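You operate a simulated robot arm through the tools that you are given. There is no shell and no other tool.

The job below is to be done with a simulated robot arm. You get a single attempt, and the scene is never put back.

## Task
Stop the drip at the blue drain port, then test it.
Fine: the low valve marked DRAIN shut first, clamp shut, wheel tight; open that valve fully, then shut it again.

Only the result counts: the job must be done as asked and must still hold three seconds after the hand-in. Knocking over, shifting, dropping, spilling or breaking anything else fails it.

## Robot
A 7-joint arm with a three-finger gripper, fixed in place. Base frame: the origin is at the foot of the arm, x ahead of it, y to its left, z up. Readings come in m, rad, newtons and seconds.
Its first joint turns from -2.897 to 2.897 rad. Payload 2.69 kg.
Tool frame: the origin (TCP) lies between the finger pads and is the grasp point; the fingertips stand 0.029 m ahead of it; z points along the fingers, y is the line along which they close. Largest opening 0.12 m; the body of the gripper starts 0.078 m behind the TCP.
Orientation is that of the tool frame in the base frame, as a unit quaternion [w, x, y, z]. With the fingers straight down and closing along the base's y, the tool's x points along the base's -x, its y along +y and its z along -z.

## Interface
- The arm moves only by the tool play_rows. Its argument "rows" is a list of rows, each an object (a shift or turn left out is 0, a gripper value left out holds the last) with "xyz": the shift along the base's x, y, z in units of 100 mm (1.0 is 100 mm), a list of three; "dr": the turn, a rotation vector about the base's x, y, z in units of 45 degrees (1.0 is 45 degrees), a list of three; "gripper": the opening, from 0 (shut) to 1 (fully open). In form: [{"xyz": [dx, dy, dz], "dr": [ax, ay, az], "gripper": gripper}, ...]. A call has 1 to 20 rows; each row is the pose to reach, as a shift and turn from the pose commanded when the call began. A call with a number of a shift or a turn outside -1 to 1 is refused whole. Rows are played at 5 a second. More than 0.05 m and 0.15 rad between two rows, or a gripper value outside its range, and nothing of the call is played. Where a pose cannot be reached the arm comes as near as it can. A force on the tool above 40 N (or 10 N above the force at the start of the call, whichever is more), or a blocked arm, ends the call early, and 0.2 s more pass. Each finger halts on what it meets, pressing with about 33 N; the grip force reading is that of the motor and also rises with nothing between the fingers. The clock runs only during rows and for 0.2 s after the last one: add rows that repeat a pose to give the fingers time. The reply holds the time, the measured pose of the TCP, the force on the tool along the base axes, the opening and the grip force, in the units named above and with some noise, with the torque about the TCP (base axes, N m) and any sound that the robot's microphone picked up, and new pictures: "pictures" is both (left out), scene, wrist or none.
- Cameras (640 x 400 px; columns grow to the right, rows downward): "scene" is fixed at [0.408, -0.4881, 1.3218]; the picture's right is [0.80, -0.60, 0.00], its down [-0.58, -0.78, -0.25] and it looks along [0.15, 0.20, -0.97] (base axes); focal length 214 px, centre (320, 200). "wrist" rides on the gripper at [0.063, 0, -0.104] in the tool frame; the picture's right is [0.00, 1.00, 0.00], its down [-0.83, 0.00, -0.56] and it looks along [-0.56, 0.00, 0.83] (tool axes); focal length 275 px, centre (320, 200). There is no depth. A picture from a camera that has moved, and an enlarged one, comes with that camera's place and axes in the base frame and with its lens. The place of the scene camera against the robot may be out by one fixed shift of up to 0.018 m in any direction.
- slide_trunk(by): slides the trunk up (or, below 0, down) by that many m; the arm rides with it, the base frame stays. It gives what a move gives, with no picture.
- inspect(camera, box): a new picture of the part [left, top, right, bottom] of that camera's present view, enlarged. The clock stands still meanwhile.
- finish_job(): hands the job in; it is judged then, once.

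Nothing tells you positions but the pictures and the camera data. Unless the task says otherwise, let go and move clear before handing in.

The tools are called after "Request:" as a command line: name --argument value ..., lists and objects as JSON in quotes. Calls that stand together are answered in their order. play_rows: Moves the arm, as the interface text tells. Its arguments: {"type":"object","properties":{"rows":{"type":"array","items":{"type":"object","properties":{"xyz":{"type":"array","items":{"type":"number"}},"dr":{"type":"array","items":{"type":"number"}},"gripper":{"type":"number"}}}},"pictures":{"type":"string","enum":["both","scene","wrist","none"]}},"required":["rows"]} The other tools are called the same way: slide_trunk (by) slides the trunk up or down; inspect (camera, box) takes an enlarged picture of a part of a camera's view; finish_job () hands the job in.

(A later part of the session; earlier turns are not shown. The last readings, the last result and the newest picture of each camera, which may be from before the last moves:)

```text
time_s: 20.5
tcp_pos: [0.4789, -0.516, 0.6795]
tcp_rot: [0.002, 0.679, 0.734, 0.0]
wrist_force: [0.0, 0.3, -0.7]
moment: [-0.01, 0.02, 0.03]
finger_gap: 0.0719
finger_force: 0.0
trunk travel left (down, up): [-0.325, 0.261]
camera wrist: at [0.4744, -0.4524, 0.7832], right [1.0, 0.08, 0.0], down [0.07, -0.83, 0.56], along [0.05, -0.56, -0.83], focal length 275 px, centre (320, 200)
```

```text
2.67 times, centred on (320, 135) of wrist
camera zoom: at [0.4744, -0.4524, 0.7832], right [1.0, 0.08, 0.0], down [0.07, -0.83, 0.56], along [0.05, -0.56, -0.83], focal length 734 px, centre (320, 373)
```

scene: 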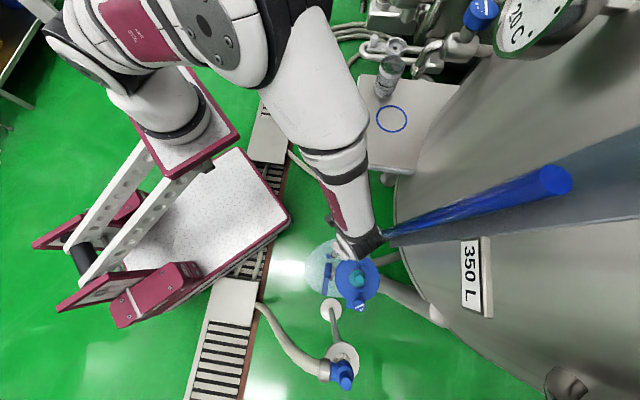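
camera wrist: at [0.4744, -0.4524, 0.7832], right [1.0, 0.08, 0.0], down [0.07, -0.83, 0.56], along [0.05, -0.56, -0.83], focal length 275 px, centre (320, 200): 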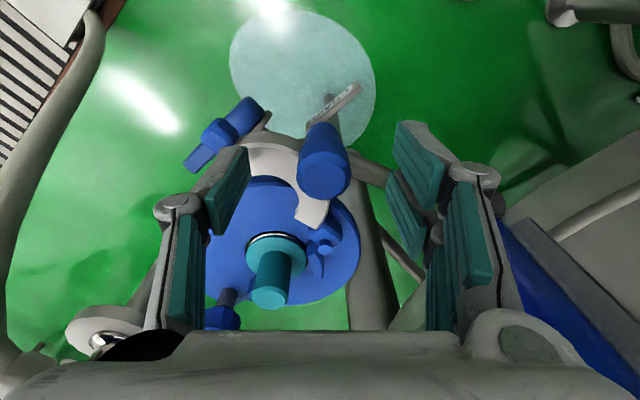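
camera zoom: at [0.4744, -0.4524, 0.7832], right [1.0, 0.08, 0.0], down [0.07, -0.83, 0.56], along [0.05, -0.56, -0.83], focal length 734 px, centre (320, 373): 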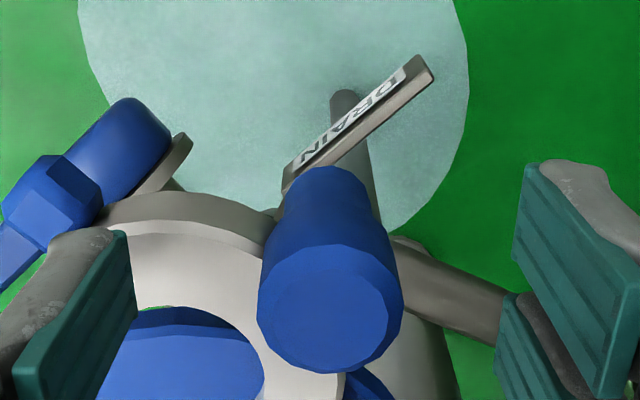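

The handle is centred between the fingers. I close on it.

Request:
play_rows --rows '[{"xyz": [0, 0, -0.02], "gripper": 0.35}, {"xyz": [0, 0, -0.02], "gripper": 0.0}, {"xyz": [0, 0, -0.02]}, {"xyz": [0, 0, -0.02]}]' --pictures "wrist"

Request:
inspect --camera "wrist" --box '[200, 60, 440, 210]'

```text
time_s: 21.5
tcp_pos: [0.4794, -0.5162, 0.6776]
tcp_rot: [0.001, 0.678, 0.735, 0.0]
wrist_force: [-0.8, 1.3, 1.3]
moment: [0.05, 0.02, -0.07]
finger_gap: 0.0244
finger_force: 44.7
trunk travel left (down, up): [-0.325, 0.261]
camera wrist: at [0.4746, -0.452, 0.7813], right [1.0, 0.08, 0.0], down [0.07, -0.83, 0.56], along [0.05, -0.56, -0.83], focal length 275 px, centre (320, 200)
```

wrist: 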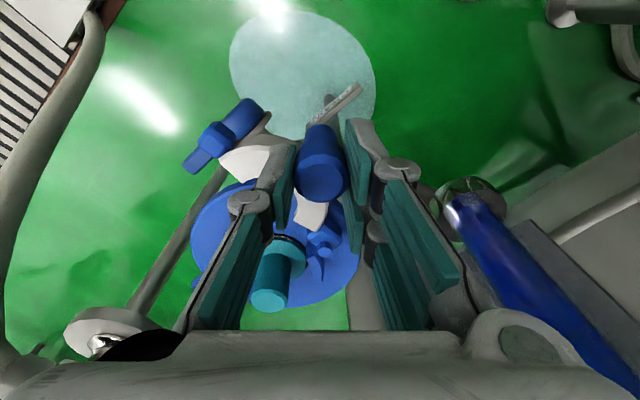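

```text
2.67 times, centred on (320, 135) of wrist
camera zoom: at [0.4746, -0.452, 0.7813], right [1.0, 0.08, 0.0], down [0.07, -0.83, 0.56], along [0.05, -0.56, -0.83], focal length 734 px, centre (320, 373)
```

zoom: 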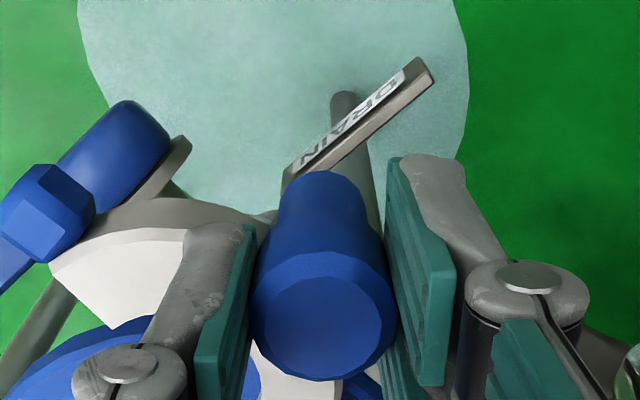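

The handle is gripped (gap 24 mm). I now swing it around the hinge, counter-clockwise from above, turning the gripper with it.

Request:
play_rows --rows '[{"xyz": [-0.024, -0.003, 0], "dr": [0, 0, 0.044]}, {"xyz": [-0.049, -0.008, 0], "dr": [0, 0, 0.089]}, {"xyz": [-0.097, -0.019, 0], "dr": [0, 0, 0.178]}, {"xyz": [-0.145, -0.033, 0], "dr": [0, 0, 0.267]}, {"xyz": [-0.191, -0.051, 0], "dr": [0, 0, 0.356]}, {"xyz": [-0.236, -0.072, 0], "dr": [0, 0, 0.444]}]' --pictures "wrist"

```text
time_s: 22.9
tcp_pos: [0.4563, -0.5233, 0.6772]
tcp_rot: [0.003, 0.54, 0.842, -0.001]
wrist_force: [2.8, -0.9, 6.4]
moment: [0.46, 0.09, 0.16]
finger_gap: 0.024
finger_force: 45.4
trunk travel left (down, up): [-0.325, 0.261]
camera wrist: at [0.4298, -0.4649, 0.7813], right [0.91, 0.42, 0.0], down [0.35, -0.75, 0.56], along [0.24, -0.51, -0.83], focal length 275 px, centre (320, 200)
```

wrist: 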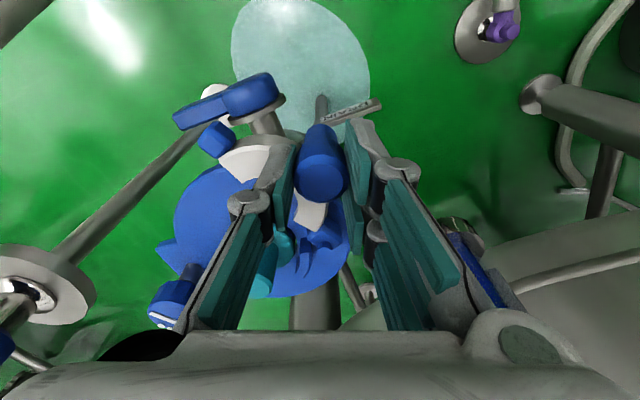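

The clamp is swinging smoothly with low forces. I continue along the arc.

Request:
play_rows --rows '[{"xyz": [-0.043, -0.024, 0], "dr": [0, 0, 0.089]}, {"xyz": [-0.085, -0.051, 0], "dr": [0, 0, 0.178]}, {"xyz": [-0.125, -0.081, 0], "dr": [0, 0, 0.267]}, {"xyz": [-0.162, -0.113, 0], "dr": [0, 0, 0.356]}, {"xyz": [-0.197, -0.148, 0], "dr": [0, 0, 0.444]}, {"xyz": [-0.23, -0.186, 0], "dr": [0, 0, 0.533]}, {"xyz": [-0.259, -0.225, 0], "dr": [0, 0, 0.622]}]' --pictures "wrist"

Request:
inspect --camera "wrist" --box '[160, 60, 400, 210]'

```text
time_s: 24.5
tcp_pos: [0.4307, -0.5469, 0.6771]
tcp_rot: [0.002, 0.32, 0.947, 0.0]
wrist_force: [5.1, -1.6, 9.0]
moment: [-0.21, -0.35, 0.04]
finger_gap: 0.0241
finger_force: 45.0
trunk travel left (down, up): [-0.325, 0.261]
camera wrist: at [0.3803, -0.5068, 0.7812], right [0.6, 0.8, 0.0], down [0.66, -0.5, 0.56], along [0.45, -0.34, -0.83], focal length 275 px, centre (320, 200)
```

wrist: 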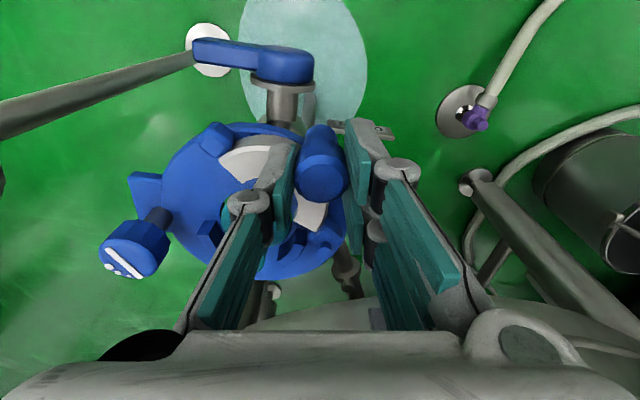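

```text
2.67 times, centred on (280, 135) of wrist
camera zoom: at [0.3803, -0.5068, 0.7812], right [0.6, 0.8, 0.0], down [0.66, -0.5, 0.56], along [0.45, -0.34, -0.83], focal length 734 px, centre (427, 373)
```

zoom: 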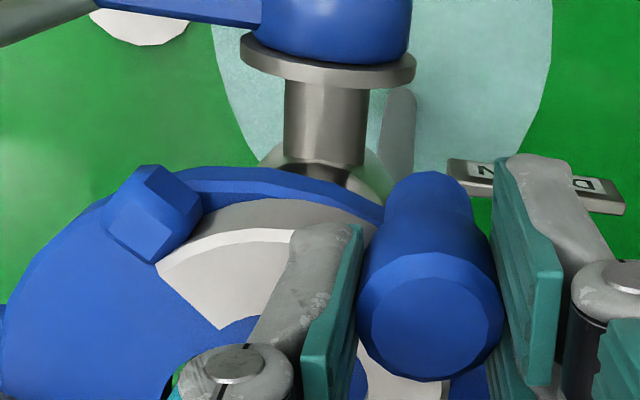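

Still low forces and the clamp is about half closed. I continue toward the closed position.

Request:
play_rows --rows '[{"xyz": [-0.02, -0.045, 0], "dr": [0, 0, 0.089]}, {"xyz": [-0.043, -0.09, 0], "dr": [0, 0, 0.178]}, {"xyz": [-0.064, -0.135, 0], "dr": [0, 0, 0.267]}, {"xyz": [-0.082, -0.18, 0], "dr": [0, 0, 0.356]}, {"xyz": [-0.096, -0.228, 0], "dr": [0, 0, 0.444]}, {"xyz": [-0.107, -0.277, 0], "dr": [0, 0, 0.533]}]' --pictures "wrist"

Request:
inspect --camera "wrist" --box '[120, 100, 360, 250]'

```text
time_s: 25.9
tcp_pos: [0.4198, -0.5732, 0.6764]
tcp_rot: [0.001, 0.117, 0.993, 0.001]
wrist_force: [2.9, -1.3, 9.5]
moment: [-0.03, -0.16, 0.0]
finger_gap: 0.0239
finger_force: 45.2
trunk travel left (down, up): [-0.325, 0.261]
camera wrist: at [0.358, -0.5579, 0.7813], right [0.23, 0.97, 0.0], down [0.81, -0.19, 0.56], along [0.54, -0.13, -0.83], focal length 275 px, centre (320, 200)
```

wrist: 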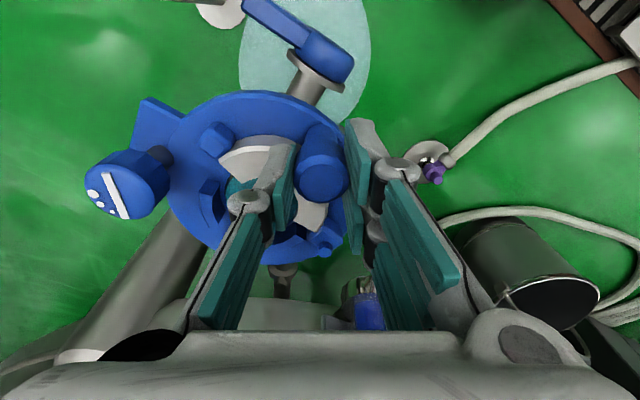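

```text
2.67 times, centred on (240, 175) of wrist
camera zoom: at [0.358, -0.5579, 0.7813], right [0.23, 0.97, 0.0], down [0.81, -0.19, 0.56], along [0.54, -0.13, -0.83], focal length 734 px, centre (533, 267)
```

zoom: 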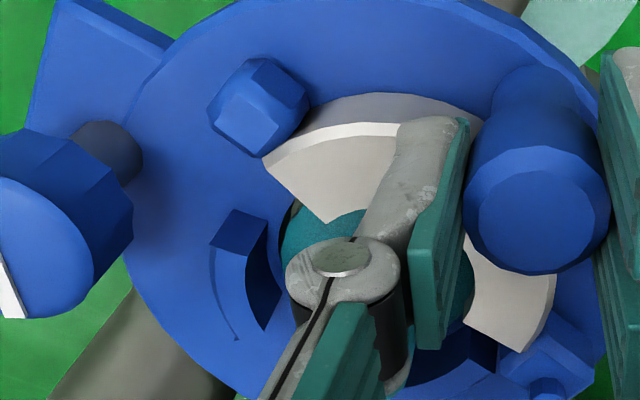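

The clamp ring is wrapping around the plug. I continue in 2° steps and watch the force for the closed stop.

Request:
play_rows --rows '[{"xyz": [-0.004, -0.024, 0], "dr": [0, 0, 0.044]}, {"xyz": [-0.008, -0.049, 0], "dr": [0, 0, 0.089]}, {"xyz": [-0.01, -0.074, 0], "dr": [0, 0, 0.133]}, {"xyz": [-0.012, -0.098, 0], "dr": [0, 0, 0.178]}, {"xyz": [-0.013, -0.123, 0], "dr": [0, 0, 0.222]}, {"xyz": [-0.013, -0.148, 0], "dr": [0, 0, 0.267]}]' --pictures "wrist"

Request:
inspect --camera "wrist" --box '[120, 100, 360, 250]'

```text
time_s: 27.3
tcp_pos: [0.4173, -0.5892, 0.6773]
tcp_rot: [0.002, 0.015, 1.0, 0.001]
wrist_force: [3.7, 6.1, 11.4]
moment: [0.11, 0.48, -0.37]
finger_gap: 0.024
finger_force: 44.8
trunk travel left (down, up): [-0.325, 0.261]
camera wrist: at [0.3552, -0.5858, 0.7812], right [0.02, 1.0, 0.0], down [0.83, -0.02, 0.56], along [0.56, -0.01, -0.83], focal length 275 px, centre (320, 200)
```

wrist: 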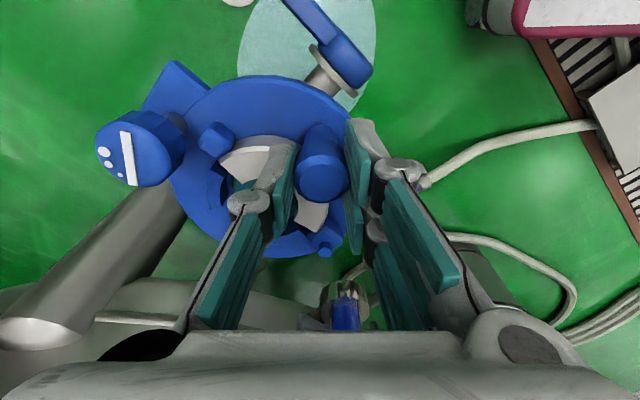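

```text
2.67 times, centred on (240, 175) of wrist
camera zoom: at [0.3552, -0.5858, 0.7812], right [0.02, 1.0, 0.0], down [0.83, -0.02, 0.56], along [0.56, -0.01, -0.83], focal length 734 px, centre (533, 267)
```

zoom: 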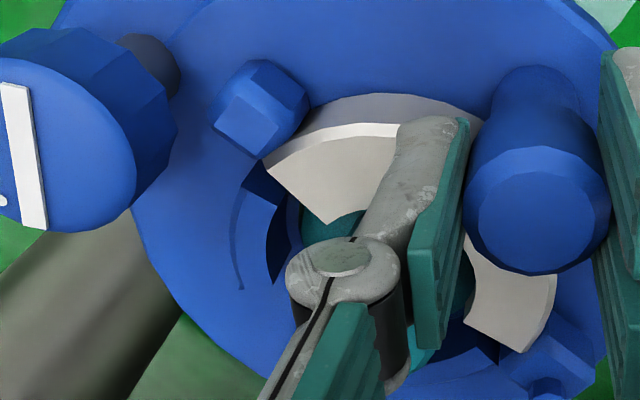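

Nearly closed; force along the swing is starting to build. I continue in small steps until it stops.

Request:
play_rows --rows '[{"xyz": [0.001, -0.012, 0], "dr": [0, 0, 0.022]}, {"xyz": [0.002, -0.025, 0], "dr": [0, 0, 0.044]}, {"xyz": [0.003, -0.037, 0], "dr": [0, 0, 0.067]}, {"xyz": [0.005, -0.05, 0], "dr": [0, 0, 0.089]}, {"xyz": [0.007, -0.062, 0], "dr": [0, 0, 0.111]}, {"xyz": [0.009, -0.074, 0], "dr": [0, 0, 0.133]}]' --pictures "wrist"

Request:
inspect --camera "wrist" --box '[120, 100, 360, 250]'

```text
time_s: 28.4
tcp_pos: [0.419, -0.5888, 0.676]
tcp_rot: [0.0, -0.021, 1.0, 0.007]
wrist_force: [-0.8, 14.1, 15.5]
moment: [0.27, 0.28, -0.08]
finger_gap: 0.0242
finger_force: 44.6
trunk travel left (down, up): [-0.325, 0.261]
stopped in row 5: the force on the tool passed its limit at 42 N (the readings are from after the stop); the commanded pose is now the measured one
camera wrist: at [0.3559, -0.5917, 0.7809], right [-0.05, 1.0, 0.01], down [0.83, 0.03, 0.56], along [0.56, 0.04, -0.83], focal length 275 px, centre (320, 200)
```

wrist: 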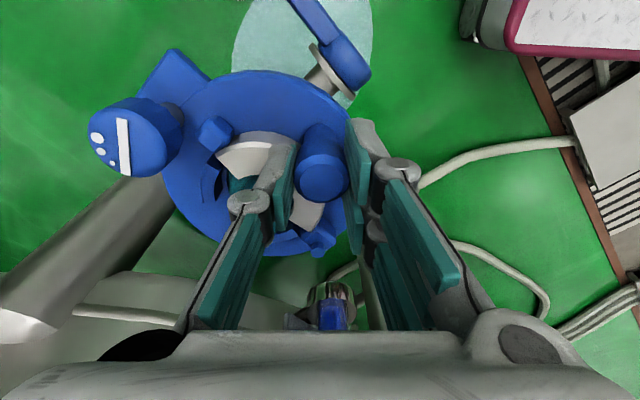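

```text
2.67 times, centred on (240, 175) of wrist
camera zoom: at [0.3559, -0.5917, 0.7809], right [-0.05, 1.0, 0.01], down [0.83, 0.03, 0.56], along [0.56, 0.04, -0.83], focal length 734 px, centre (533, 267)
```

zoom: 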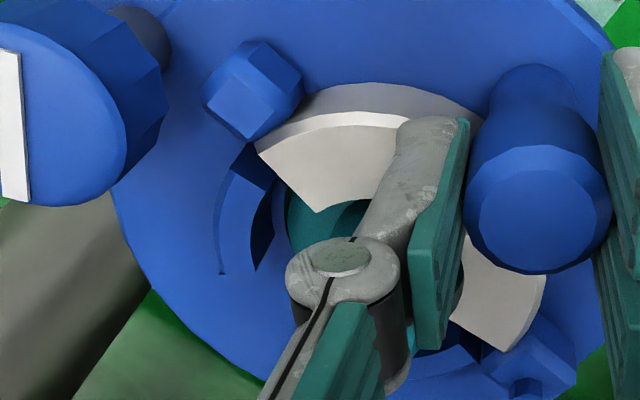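

The swing hit a firm stop (42 N) with the ring around the plug. I let go and lift straight up to look at it.

Request:
play_rows --rows '[{"xyz": [0, 0, 0], "gripper": 0.42}, {"xyz": [0, 0, 0]}, {"xyz": [0, 0, 0.15]}, {"xyz": [0, 0, 0.4]}, {"xyz": [0, 0, 0.7]}, {"xyz": [0, 0, 0.95]}, {"xyz": [0, 0, 0.95]}]' --pictures "both"

Request:
inspect --camera "wrist" --box '[160, 50, 400, 200]'

```text
time_s: 30.0
tcp_pos: [0.418, -0.5906, 0.7719]
tcp_rot: [0.0, -0.022, 1.0, 0.006]
wrist_force: [-0.5, 0.4, -0.4]
moment: [0.01, -0.01, 0.02]
finger_gap: 0.0505
finger_force: 0.1
trunk travel left (down, up): [-0.325, 0.261]
camera wrist: at [0.3546, -0.5936, 0.8756], right [-0.05, 1.0, 0.01], down [0.83, 0.03, 0.56], along [0.56, 0.04, -0.83], focal length 275 px, centre (320, 200)
```

scene: 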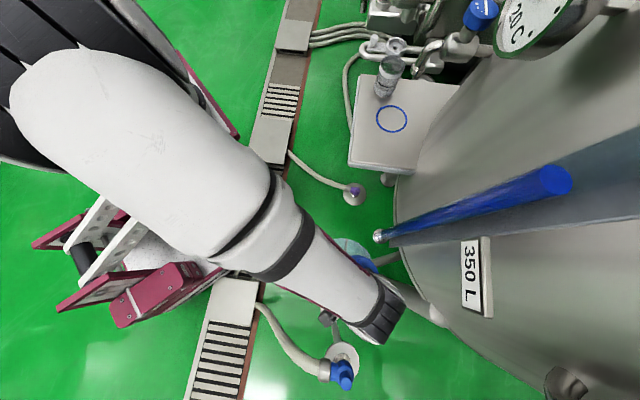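
wrist: 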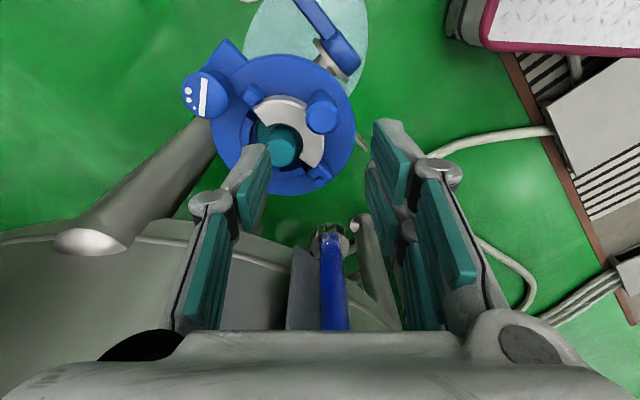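

```text
2.67 times, centred on (280, 125) of wrist
camera zoom: at [0.3546, -0.5936, 0.8756], right [-0.05, 1.0, 0.01], down [0.83, 0.03, 0.56], along [0.56, 0.04, -0.83], focal length 734 px, centre (427, 400)
```

zoom: 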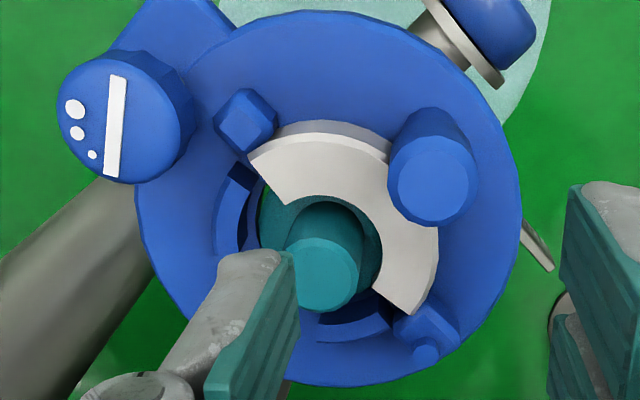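

The clamp ring now encloses the plug. Next is the wheel at about (0.406, -0.6725); I move over it with the fingers open.

Request:
play_rows --rows '[{"xyz": [-0.03, -0.2, 0], "gripper": 0.5}, {"xyz": [-0.06, -0.4, 0]}, {"xyz": [-0.09, -0.6, 0]}, {"xyz": [-0.12, -0.82, 0]}, {"xyz": [-0.12, -0.82, 0]}]' --pictures "both"

Request:
inspect --camera "wrist" --box '[200, 60, 440, 210]'

```text
time_s: 31.2
tcp_pos: [0.4069, -0.6736, 0.7699]
tcp_rot: [0.0, -0.021, 1.0, 0.006]
wrist_force: [0.0, -0.9, -0.3]
moment: [-0.02, 0.01, 0.0]
finger_gap: 0.0603
finger_force: 0.1
trunk travel left (down, up): [-0.325, 0.261]
camera wrist: at [0.3446, -0.6758, 0.8744], right [-0.05, 1.0, 0.01], down [0.83, 0.03, 0.56], along [0.56, 0.04, -0.83], focal length 275 px, centre (320, 200)
```

scene: 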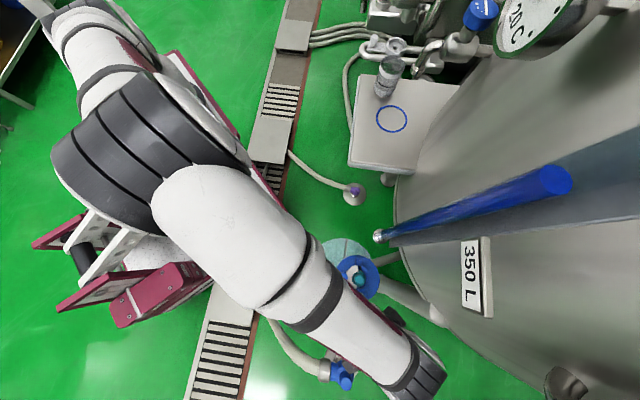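
wrist: 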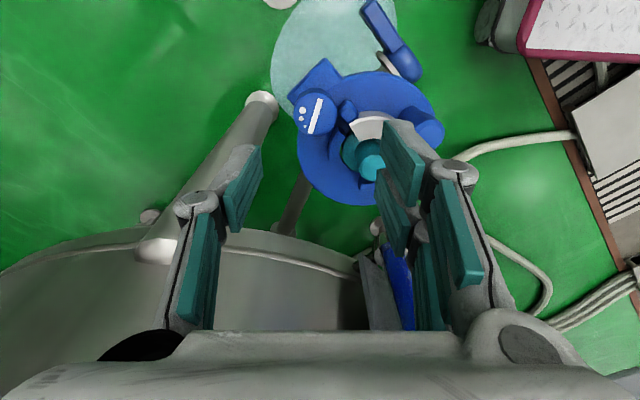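

```text
2.67 times, centred on (320, 135) of wrist
camera zoom: at [0.3446, -0.6758, 0.8744], right [-0.05, 1.0, 0.01], down [0.83, 0.03, 0.56], along [0.56, 0.04, -0.83], focal length 734 px, centre (320, 373)
```

zoom: 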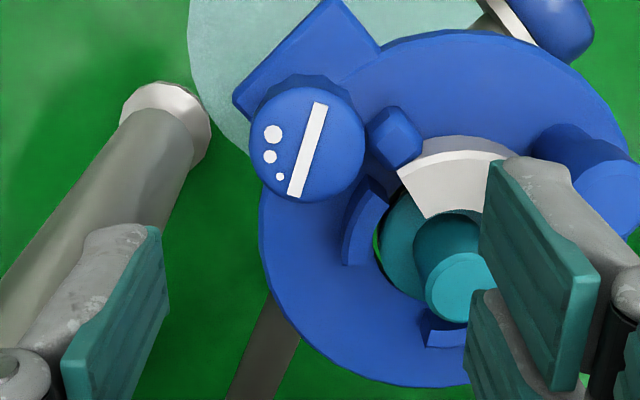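

The wheel is centred under the gripper, with the clamp's end block just beside it. I descend so that the fingertips straddle the knob but stay above the block.

Request:
play_rows --rows '[{"xyz": [0, 0, -0.25]}, {"xyz": [0, 0, -0.5]}, {"xyz": [0, 0, -0.7]}, {"xyz": [0, 0, -0.8]}, {"xyz": [0, 0, -0.88]}, {"xyz": [0, 0, -0.88]}]' --pictures "wrist"

Request:
inspect --camera "wrist" --box '[200, 90, 440, 240]'

```text
time_s: 32.6
tcp_pos: [0.4064, -0.6731, 0.6819]
tcp_rot: [0.001, -0.021, 1.0, 0.006]
wrist_force: [-0.4, 0.4, -0.5]
moment: [-0.01, 0.01, 0.01]
finger_gap: 0.0604
finger_force: 0.1
trunk travel left (down, up): [-0.325, 0.261]
camera wrist: at [0.3443, -0.6753, 0.7862], right [-0.05, 1.0, 0.01], down [0.83, 0.03, 0.56], along [0.56, 0.04, -0.83], focal length 275 px, centre (320, 200)
```

wrist: 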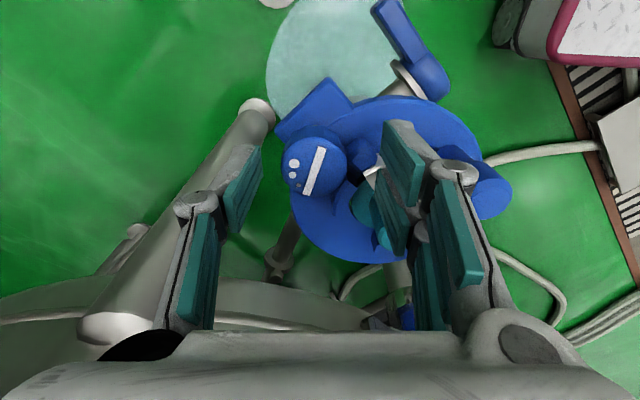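

```text
2.67 times, centred on (320, 165) of wrist
camera zoom: at [0.3443, -0.6753, 0.7862], right [-0.05, 1.0, 0.01], down [0.83, 0.03, 0.56], along [0.56, 0.04, -0.83], focal length 734 px, centre (320, 293)
```

zoom: 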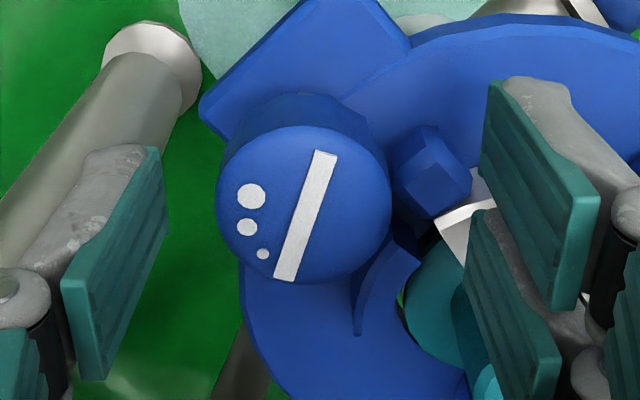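

The knob is centred. I lower 3 mm and grip it.

Request:
play_rows --rows '[{"xyz": [0, -0.01, -0.03]}, {"xyz": [0, -0.01, -0.03], "gripper": 0.3}, {"xyz": [0, -0.01, -0.03], "gripper": 0.0}, {"xyz": [0, -0.01, -0.03]}, {"xyz": [0, -0.01, -0.03]}]' --pictures "wrist"

Request:
inspect --camera "wrist" --box '[200, 90, 440, 240]'

```text
time_s: 33.8
tcp_pos: [0.4059, -0.6763, 0.6788]
tcp_rot: [0.0, -0.021, 1.0, 0.003]
wrist_force: [1.6, -25.7, -9.8]
moment: [-0.52, -0.06, -0.06]
finger_gap: 0.0328
finger_force: 44.9
trunk travel left (down, up): [-0.325, 0.261]
camera wrist: at [0.3442, -0.678, 0.7839], right [-0.05, 1.0, 0.01], down [0.83, 0.03, 0.56], along [0.56, 0.03, -0.83], focal length 275 px, centre (320, 200)
```

wrist: 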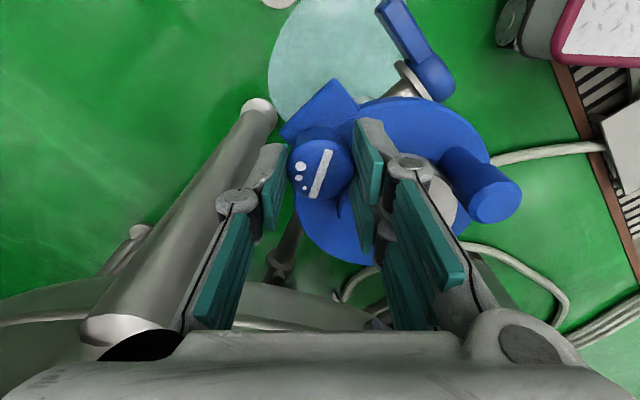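

```text
2.67 times, centred on (320, 165) of wrist
camera zoom: at [0.3442, -0.678, 0.7839], right [-0.05, 1.0, 0.01], down [0.83, 0.03, 0.56], along [0.56, 0.03, -0.83], focal length 734 px, centre (320, 293)
```

zoom: 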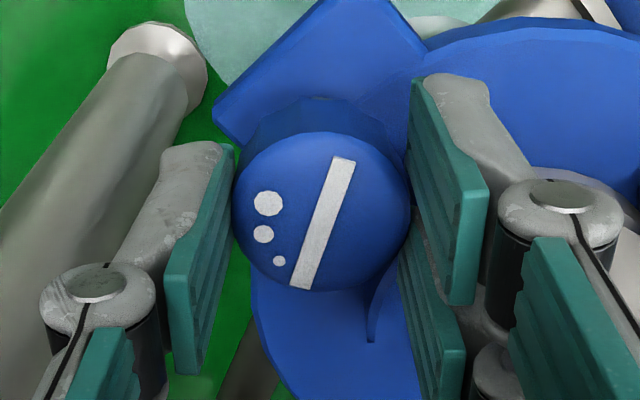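

Gripping shows the knob about 2-3 mm further toward -y than commanded (26 N side force). I shift to relieve that.

Request:
play_rows --rows '[{"xyz": [0, -0.015, 0]}, {"xyz": [0, -0.03, 0]}, {"xyz": [0, -0.03, 0]}]' --pictures "none"

```text
time_s: 34.6
tcp_pos: [0.4066, -0.6757, 0.6804]
tcp_rot: [0.0, -0.021, 1.0, 0.006]
wrist_force: [0.3, -10.3, 1.8]
moment: [-0.16, -0.56, -0.11]
finger_gap: 0.0326
finger_force: 45.1
trunk travel left (down, up): [-0.325, 0.261]
```

Side force is down to 10 N. I shift a little more and turn the wheel clockwise (seen from above) by about 30°.

Request:
play_rows --rows '[{"xyz": [0, -0.015, 0]}, {"xyz": [0, -0.015, 0], "dr": [0, 0, -0.111]}, {"xyz": [0, -0.015, 0], "dr": [0, 0, -0.222]}, {"xyz": [0, -0.015, 0], "dr": [0, 0, -0.333]}, {"xyz": [0, -0.015, 0], "dr": [0, 0, -0.444]}, {"xyz": [0, -0.015, 0], "dr": [0, 0, -0.556]}, {"xyz": [0, -0.015, 0], "dr": [0, 0, -0.667]}]' --pictures "wrist"

Request:
inspect --camera "wrist" --box '[200, 90, 440, 240]'

```text
time_s: 36.2
tcp_pos: [0.4064, -0.6763, 0.6793]
tcp_rot: [0.002, 0.24, 0.971, 0.008]
wrist_force: [-1.0, 23.0, 10.5]
moment: [0.04, -0.84, 0.01]
finger_gap: 0.0325
finger_force: 44.7
trunk travel left (down, up): [-0.325, 0.261]
camera wrist: at [0.3506, -0.6463, 0.784], right [0.46, 0.89, 0.01], down [0.73, -0.39, 0.56], along [0.5, -0.24, -0.83], focal length 275 px, centre (320, 200)
```

wrist: 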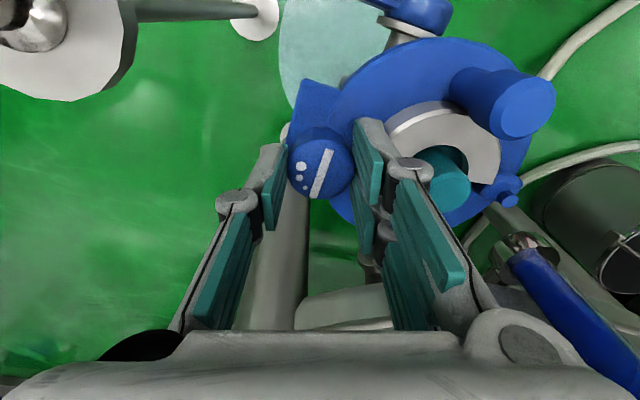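

```text
2.67 times, centred on (320, 165) of wrist
camera zoom: at [0.3506, -0.6463, 0.784], right [0.46, 0.89, 0.01], down [0.73, -0.39, 0.56], along [0.5, -0.24, -0.83], focal length 734 px, centre (320, 293)
```

zoom: 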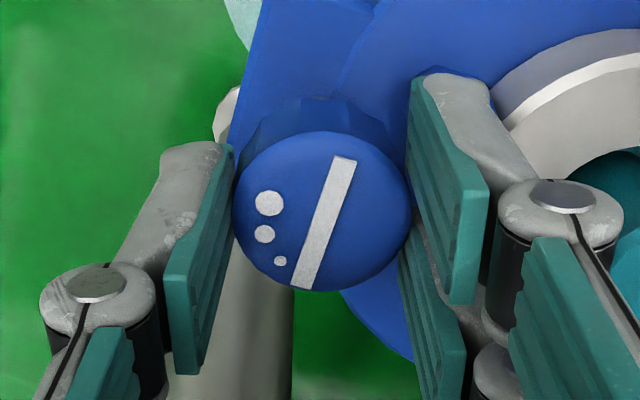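

The wheel turns with the gripper, with little torque. I relieve the side force and keep turning clockwise.

Request:
play_rows --rows '[{"xyz": [0, 0.02, 0]}, {"xyz": [0, 0.02, 0]}]' --pictures "none"

```text
time_s: 36.8
tcp_pos: [0.4063, -0.6759, 0.6793]
tcp_rot: [0.002, 0.239, 0.971, 0.005]
wrist_force: [2.6, 10.3, 0.7]
moment: [0.47, 0.9, 0.01]
finger_gap: 0.0324
finger_force: 44.8
trunk travel left (down, up): [-0.325, 0.261]
```

Request:
play_rows --rows '[{"xyz": [0, 0.01, 0], "dr": [0, 0, -0.111]}, {"xyz": [0, 0.01, 0], "dr": [0, 0, -0.222]}, {"xyz": [0, 0.01, 0], "dr": [0, 0, -0.333]}, {"xyz": [0, 0.01, 0], "dr": [0, 0, -0.444]}, {"xyz": [0, 0.01, 0], "dr": [0, 0, -0.556]}, {"xyz": [0, 0.01, 0], "dr": [0, 0, -0.667]}, {"xyz": [0, 0.01, 0], "dr": [0, 0, -0.778]}, {"xyz": [0, 0.01, 0], "dr": [0, 0, -0.889]}]' --pictures "wrist"

Request:
inspect --camera "wrist" --box '[200, 90, 440, 240]'

```text
time_s: 38.6
tcp_pos: [0.4078, -0.6736, 0.6807]
tcp_rot: [0.004, 0.557, 0.83, 0.004]
wrist_force: [5.6, 1.5, -7.0]
moment: [-0.66, -0.43, 0.01]
finger_gap: 0.0326
finger_force: 45.2
trunk travel left (down, up): [-0.325, 0.261]
camera wrist: at [0.3822, -0.6153, 0.7839], right [0.92, 0.38, 0.01], down [0.31, -0.77, 0.56], along [0.22, -0.51, -0.83], focal length 275 px, centre (320, 200)
```

wrist: 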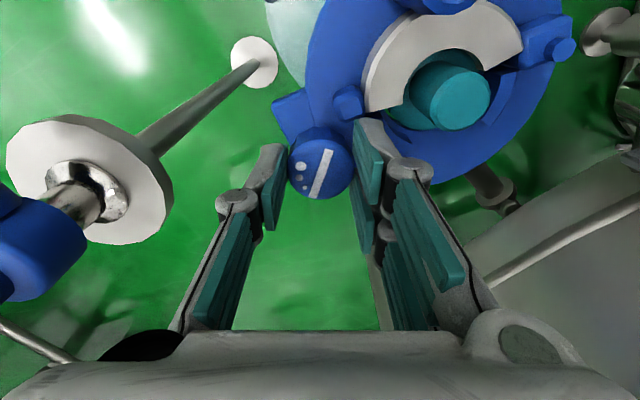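

```text
2.67 times, centred on (320, 165) of wrist
camera zoom: at [0.3822, -0.6153, 0.7839], right [0.92, 0.38, 0.01], down [0.31, -0.77, 0.56], along [0.22, -0.51, -0.83], focal length 734 px, centre (320, 293)
```

zoom: 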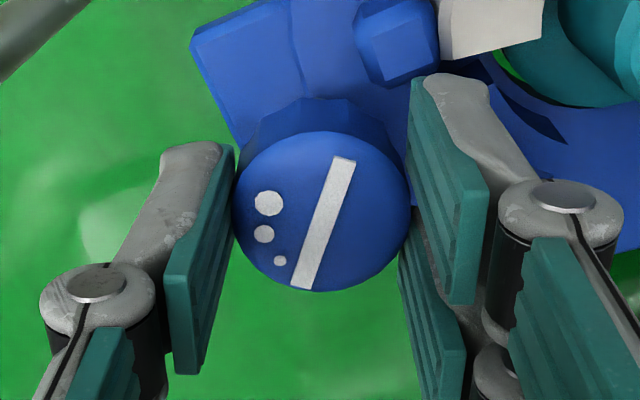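

Wheel turned about 70° so far, freely. I continue clockwise.

Request:
play_rows --rows '[{"dr": [0, 0, -0.111]}, {"dr": [0, 0, -0.222]}, {"dr": [0, 0, -0.333]}, {"dr": [0, 0, -0.444]}, {"dr": [0, 0, -0.556]}, {"dr": [0, 0, -0.667]}, {"dr": [0, 0, -0.778]}, {"dr": [0, 0, -0.889]}]' --pictures "wrist"

```text
time_s: 40.4
tcp_pos: [0.4088, -0.6743, 0.6796]
tcp_rot: [0.005, 0.808, 0.59, 0.004]
wrist_force: [14.6, 2.0, -4.3]
moment: [0.28, -0.4, 0.01]
finger_gap: 0.0325
finger_force: 44.4
trunk travel left (down, up): [-0.325, 0.261]
camera wrist: at [0.4259, -0.6122, 0.784], right [0.95, -0.3, 0.01], down [-0.26, -0.79, 0.56], along [-0.16, -0.53, -0.83], focal length 275 px, centre (320, 200)
```

wrist: 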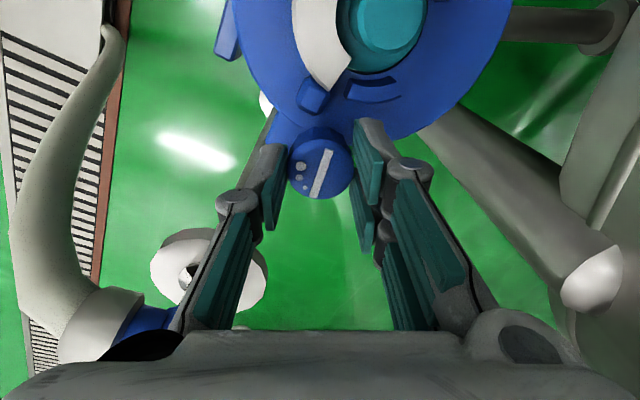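

Request:
play_rows --rows '[{"xyz": [0.015, 0, 0]}, {"xyz": [0.015, 0, 0], "dr": [0, 0, -0.111]}, {"xyz": [0.015, 0, 0], "dr": [0, 0, -0.222]}, {"xyz": [0.015, 0, 0], "dr": [0, 0, -0.333]}, {"xyz": [0.015, 0, 0], "dr": [0, 0, -0.444]}, {"xyz": [0.015, 0, 0], "dr": [0, 0, -0.556]}, {"xyz": [0.015, 0, 0], "dr": [0, 0, -0.667]}, {"xyz": [0.015, 0, 0], "dr": [0, 0, -0.778]}, {"xyz": [0.015, 0, 0], "dr": [0, 0, -0.889]}]' --pictures "both"

Request:
inspect --camera "wrist" --box '[200, 90, 440, 240]'

```text
time_s: 42.4
tcp_pos: [0.4088, -0.6748, 0.6795]
tcp_rot: [0.006, 0.961, 0.277, 0.001]
wrist_force: [6.8, 0.3, 1.0]
moment: [-0.02, -0.16, 0.59]
finger_gap: 0.0327
finger_force: 44.9
trunk travel left (down, up): [-0.325, 0.261]
camera wrist: at [0.4612, -0.6382, 0.7842], right [0.54, -0.84, 0.01], down [-0.7, -0.44, 0.56], along [-0.46, -0.31, -0.83], focal length 275 px, centre (320, 200)
```

scene: 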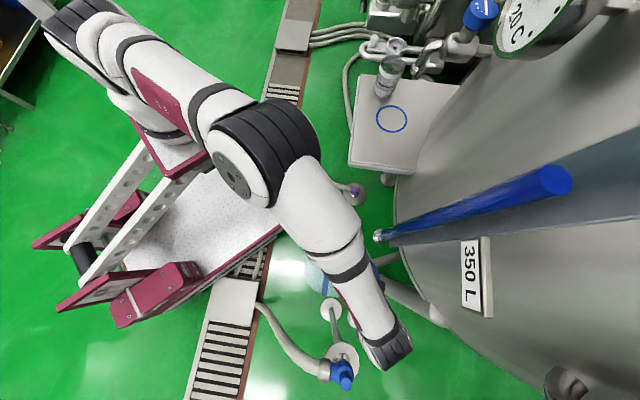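
wrist: 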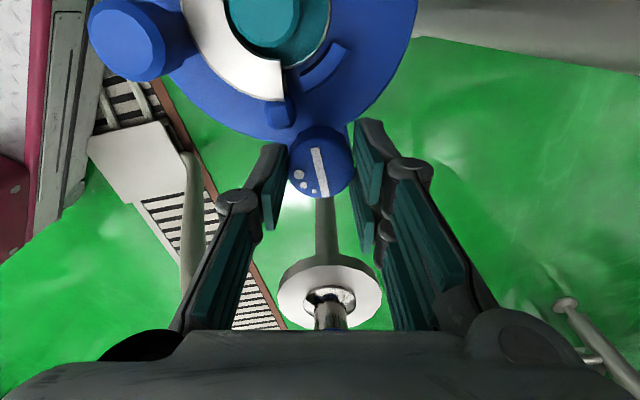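

```text
2.67 times, centred on (320, 165) of wrist
camera zoom: at [0.4612, -0.6382, 0.7842], right [0.54, -0.84, 0.01], down [-0.7, -0.44, 0.56], along [-0.46, -0.31, -0.83], focal length 734 px, centre (320, 293)
```

zoom: 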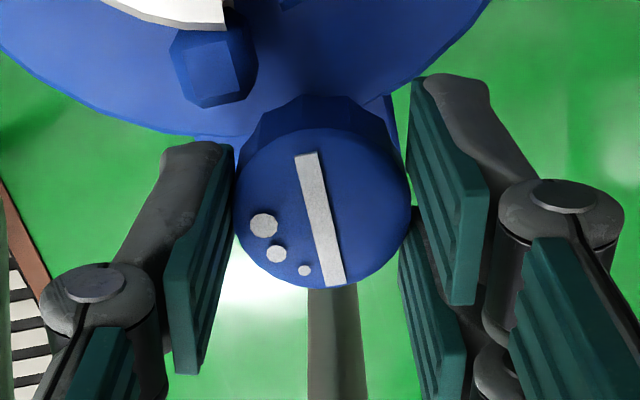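

The wheel mark has started to slip relative to the fingers with a resisting torque of about 0.6 N m, so it turned about 120° and then tightened. I turn a bit further to check it no longer moves.

Request:
play_rows --rows '[{"dr": [0, 0, -0.111]}, {"dr": [0, 0, -0.222]}, {"dr": [0, 0, -0.333]}, {"dr": [0, 0, -0.444]}]' --pictures "wrist"

Request:
inspect --camera "wrist" --box '[200, 90, 440, 240]'

```text
time_s: 43.4
tcp_pos: [0.4079, -0.6733, 0.6791]
tcp_rot: [0.006, 0.994, 0.107, 0.0]
wrist_force: [4.0, -2.0, 4.1]
moment: [0.0, -0.04, 0.58]
finger_gap: 0.0327
finger_force: 45.4
trunk travel left (down, up): [-0.325, 0.261]
camera wrist: at [0.4698, -0.6583, 0.784], right [0.22, -0.98, 0.01], down [-0.81, -0.17, 0.56], along [-0.54, -0.13, -0.83], focal length 275 px, centre (320, 200)
```

wrist: 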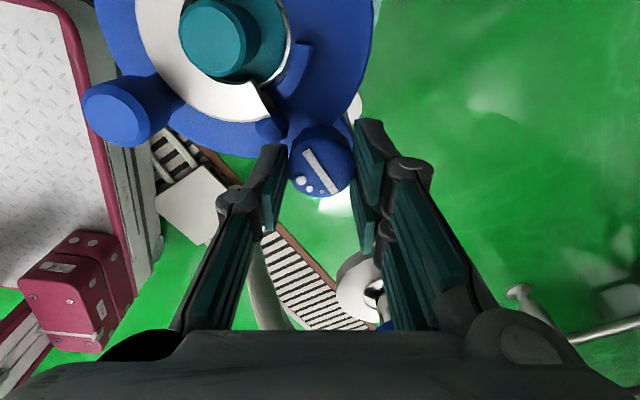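

```text
2.67 times, centred on (320, 165) of wrist
camera zoom: at [0.4698, -0.6583, 0.784], right [0.22, -0.98, 0.01], down [-0.81, -0.17, 0.56], along [-0.54, -0.13, -0.83], focal length 734 px, centre (320, 293)
```

zoom: 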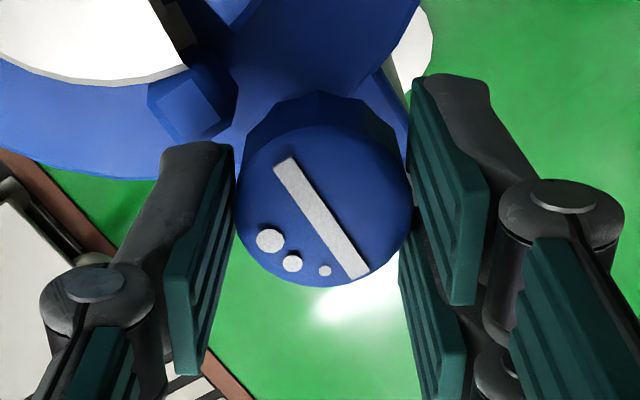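

The wheel holds still while the fingers slip around it at 0.58 N m, so it is tight. I open and lift straight up, then turn the gripper back.

Request:
play_rows --rows '[{"gripper": 0.5}, {"gripper": 0.5}, {"xyz": [0, 0, 0.15]}, {"xyz": [0, 0, 0.4]}, {"xyz": [0, 0, 0.7]}, {"xyz": [0, 0, 0.95], "dr": [0, 0, 0.15]}, {"xyz": [0, 0, 0.95], "dr": [0, 0, 0.33]}, {"xyz": [0, 0, 0.95], "dr": [0, 0, 0.5]}, {"xyz": [0, 0, 0.95], "dr": [0, 0, 0.67]}, {"xyz": [0, 0, 0.95], "dr": [0, 0, 0.84]}, {"xyz": [0, 0, 0.95], "dr": [0, 0, 1.0]}, {"xyz": [0, 0, 0.95], "dr": [0, 0, 1.0]}]' --pictures "wrist"

Request:
inspect --camera "wrist" --box '[200, 40, 440, 190]'

```text
time_s: 46.0
tcp_pos: [0.4084, -0.6743, 0.7752]
tcp_rot: [0.005, 0.877, 0.48, 0.002]
wrist_force: [1.0, -0.1, -0.2]
moment: [0.01, -0.02, -0.01]
finger_gap: 0.0598
finger_force: 0.1
trunk travel left (down, up): [-0.325, 0.261]
camera wrist: at [0.4413, -0.619, 0.8794], right [0.85, -0.53, 0.01], down [-0.45, -0.7, 0.56], along [-0.29, -0.48, -0.83], focal length 275 px, centre (320, 200)
```

wrist: 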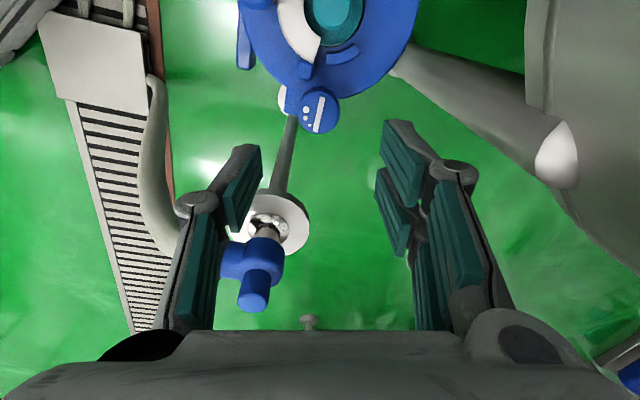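

```text
2.67 times, centred on (320, 115) of wrist
camera zoom: at [0.4413, -0.619, 0.8794], right [0.85, -0.53, 0.01], down [-0.45, -0.7, 0.56], along [-0.29, -0.48, -0.83], focal length 734 px, centre (320, 427)
```

zoom: 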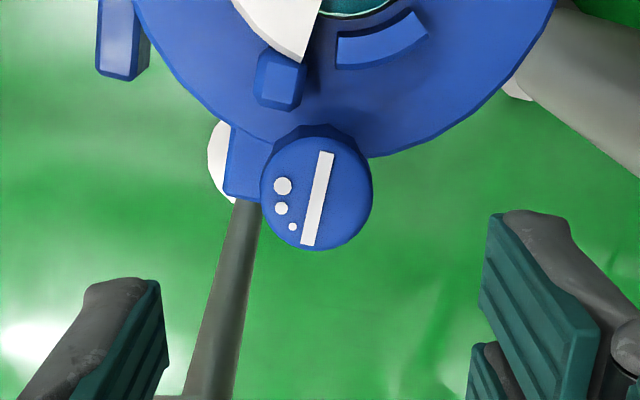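

The wheel is released. I turn the gripper the rest of the way back and move out to the side to check the wheel's height and prepare for the valve.

Request:
play_rows --rows '[{"xyz": [-0.15, 0.13, 0], "dr": [0, 0, 0.15]}, {"xyz": [-0.3, 0.26, 0], "dr": [0, 0, 0.3]}, {"xyz": [-0.45, 0.4, 0], "dr": [0, 0, 0.45]}, {"xyz": [-0.6, 0.53, 0], "dr": [0, 0, 0.6]}, {"xyz": [-0.75, 0.66, 0], "dr": [0, 0, 0.75]}, {"xyz": [-0.9, 0.8, 0], "dr": [0, 0, 0.9]}, {"xyz": [-0.9, 0.8, 0], "dr": [0, 0, 0.9]}]' --pictures "none"

Request:
play_rows --rows '[{"xyz": [-0.15, 0.13, 0], "dr": [0, 0, 0.15], "gripper": 0}, {"xyz": [-0.3, 0.26, 0], "dr": [0, 0, 0.3]}, {"xyz": [-0.45, 0.4, 0], "dr": [0, 0, 0.45]}, {"xyz": [-0.6, 0.53, 0], "dr": [0, 0, 0.6]}, {"xyz": [-0.75, 0.66, 0], "dr": [0, 0, 0.75]}, {"xyz": [-0.9, 0.8, 0], "dr": [0, 0, 0.91]}, {"xyz": [-0.9, 0.8, 0], "dr": [0, 0, 0.91]}]' --pictures "both"

```text
time_s: 47.6
tcp_pos: [0.3183, -0.5941, 0.7754]
tcp_rot: [0.005, 0.657, 0.754, 0.004]
wrist_force: [0.2, 0.0, 0.0]
moment: [0.0, 0.04, -0.04]
finger_gap: 0.06
finger_force: 0.0
trunk travel left (down, up): [-0.325, 0.261]
```

```text
time_s: 49.2
tcp_pos: [0.2284, -0.5153, 0.7751]
tcp_rot: [0.003, 0.351, 0.936, 0.005]
wrist_force: [-0.8, -0.1, -0.7]
moment: [0.05, 0.01, 0.01]
finger_gap: 0.0003
finger_force: 28.5
trunk travel left (down, up): [-0.325, 0.261]
camera wrist: at [0.1802, -0.4729, 0.8793], right [0.65, 0.76, 0.01], down [0.62, -0.55, 0.56], along [0.43, -0.36, -0.83], focal length 275 px, centre (320, 200)
```

scene: 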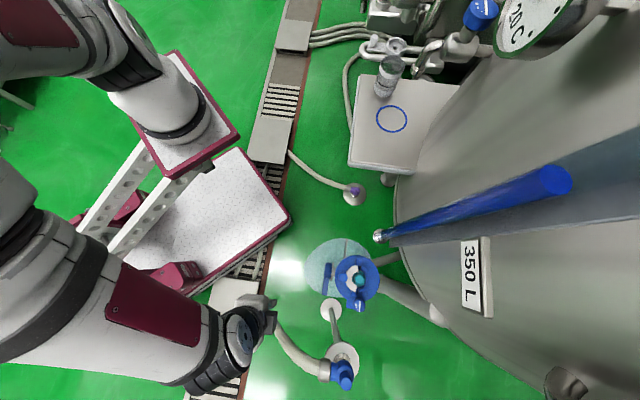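
wrist: 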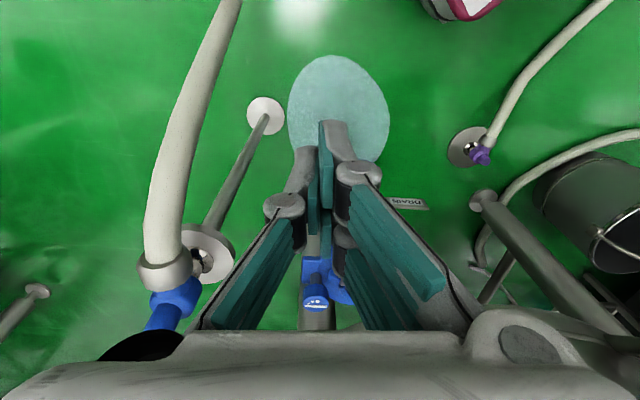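

Request:
inspect --camera "scene" --box '[310, 235, 406, 295]'

Request:
inspect --camera "scene" --box '[310, 262, 406, 322]'

Request:
play_rows --rows '[{"xyz": [-0.1, 0.05, -0.1], "dr": [-0.1, -0.117, 0], "gripper": 1.0}, {"xyz": [-0.2, 0.1, -0.25], "dr": [-0.2, -0.234, 0]}, {"xyz": [-0.3, 0.15, -0.4], "dr": [-0.3, -0.351, 0]}, {"xyz": [-0.4, 0.15, -0.55], "dr": [-0.4, -0.468, 0]}, {"xyz": [-0.5, 0.15, -0.7], "dr": [-0.5, -0.585, 0]}, {"xyz": [-0.5, 0.15, -0.85], "dr": [-0.6, -0.702, 0]}, {"xyz": [-0.5, 0.15, -1.0], "dr": [-0.7, -0.819, 0]}, {"xyz": [-0.5, 0.15, -1.0], "dr": [-0.8, -0.937, 0]}, {"xyz": [-0.5, 0.15, -1.0], "dr": [-0.8, -0.937, 0]}]' --pictures "both"

```text
6.67 times, centred on (358, 265) of scene
camera zoom: at [0.408, -0.4881, 1.3218], right [0.8, -0.6, 0.0], down [-0.58, -0.78, -0.25], along [0.15, 0.2, -0.97], focal length 1430 px, centre (67, -233)
```

zoom: 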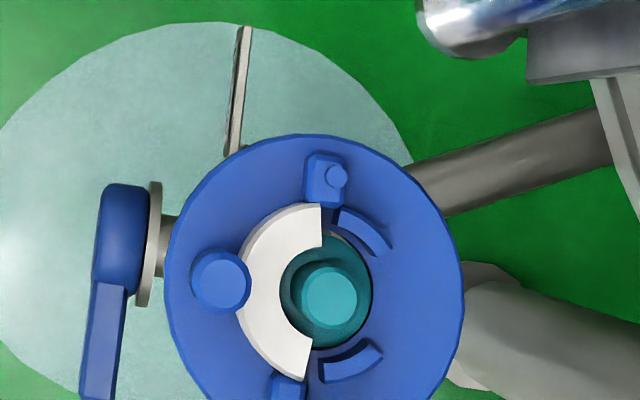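

```text
6.67 times, centred on (358, 292) of scene
camera zoom: at [0.408, -0.4881, 1.3218], right [0.8, -0.6, 0.0], down [-0.58, -0.78, -0.25], along [0.15, 0.2, -0.97], focal length 1430 px, centre (67, -413)
```

zoom: 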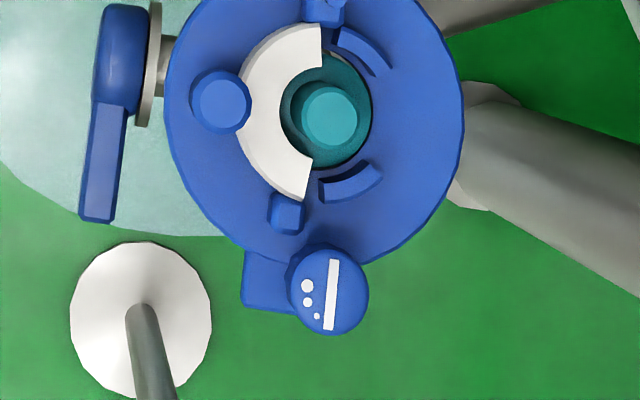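

```text
time_s: 51.2
tcp_pos: [0.1777, -0.4989, 0.6746]
tcp_rot: [0.44, 0.309, 0.829, -0.154]
wrist_force: [0.6, -0.1, 0.9]
moment: [0.02, 0.01, 0.01]
finger_gap: 0.1198
finger_force: 0.1
trunk travel left (down, up): [-0.325, 0.261]
camera wrist: at [0.085, -0.4196, 0.6816], right [0.65, 0.76, 0.01], down [0.0, -0.02, 1.0], along [0.76, -0.65, -0.01], focal length 275 px, centre (320, 200)
```

scene: 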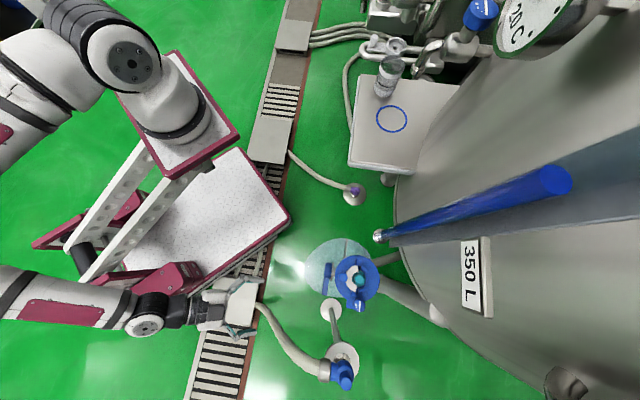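
wrist: 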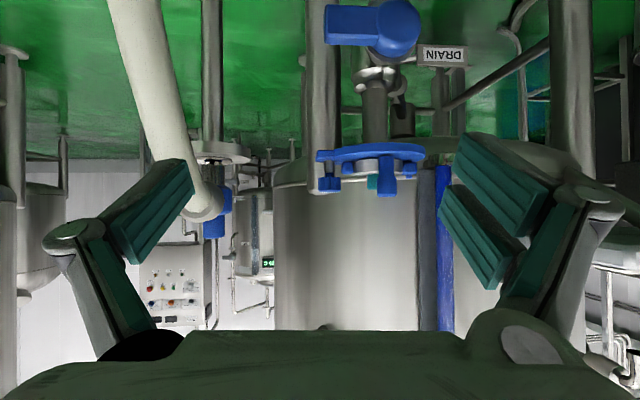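

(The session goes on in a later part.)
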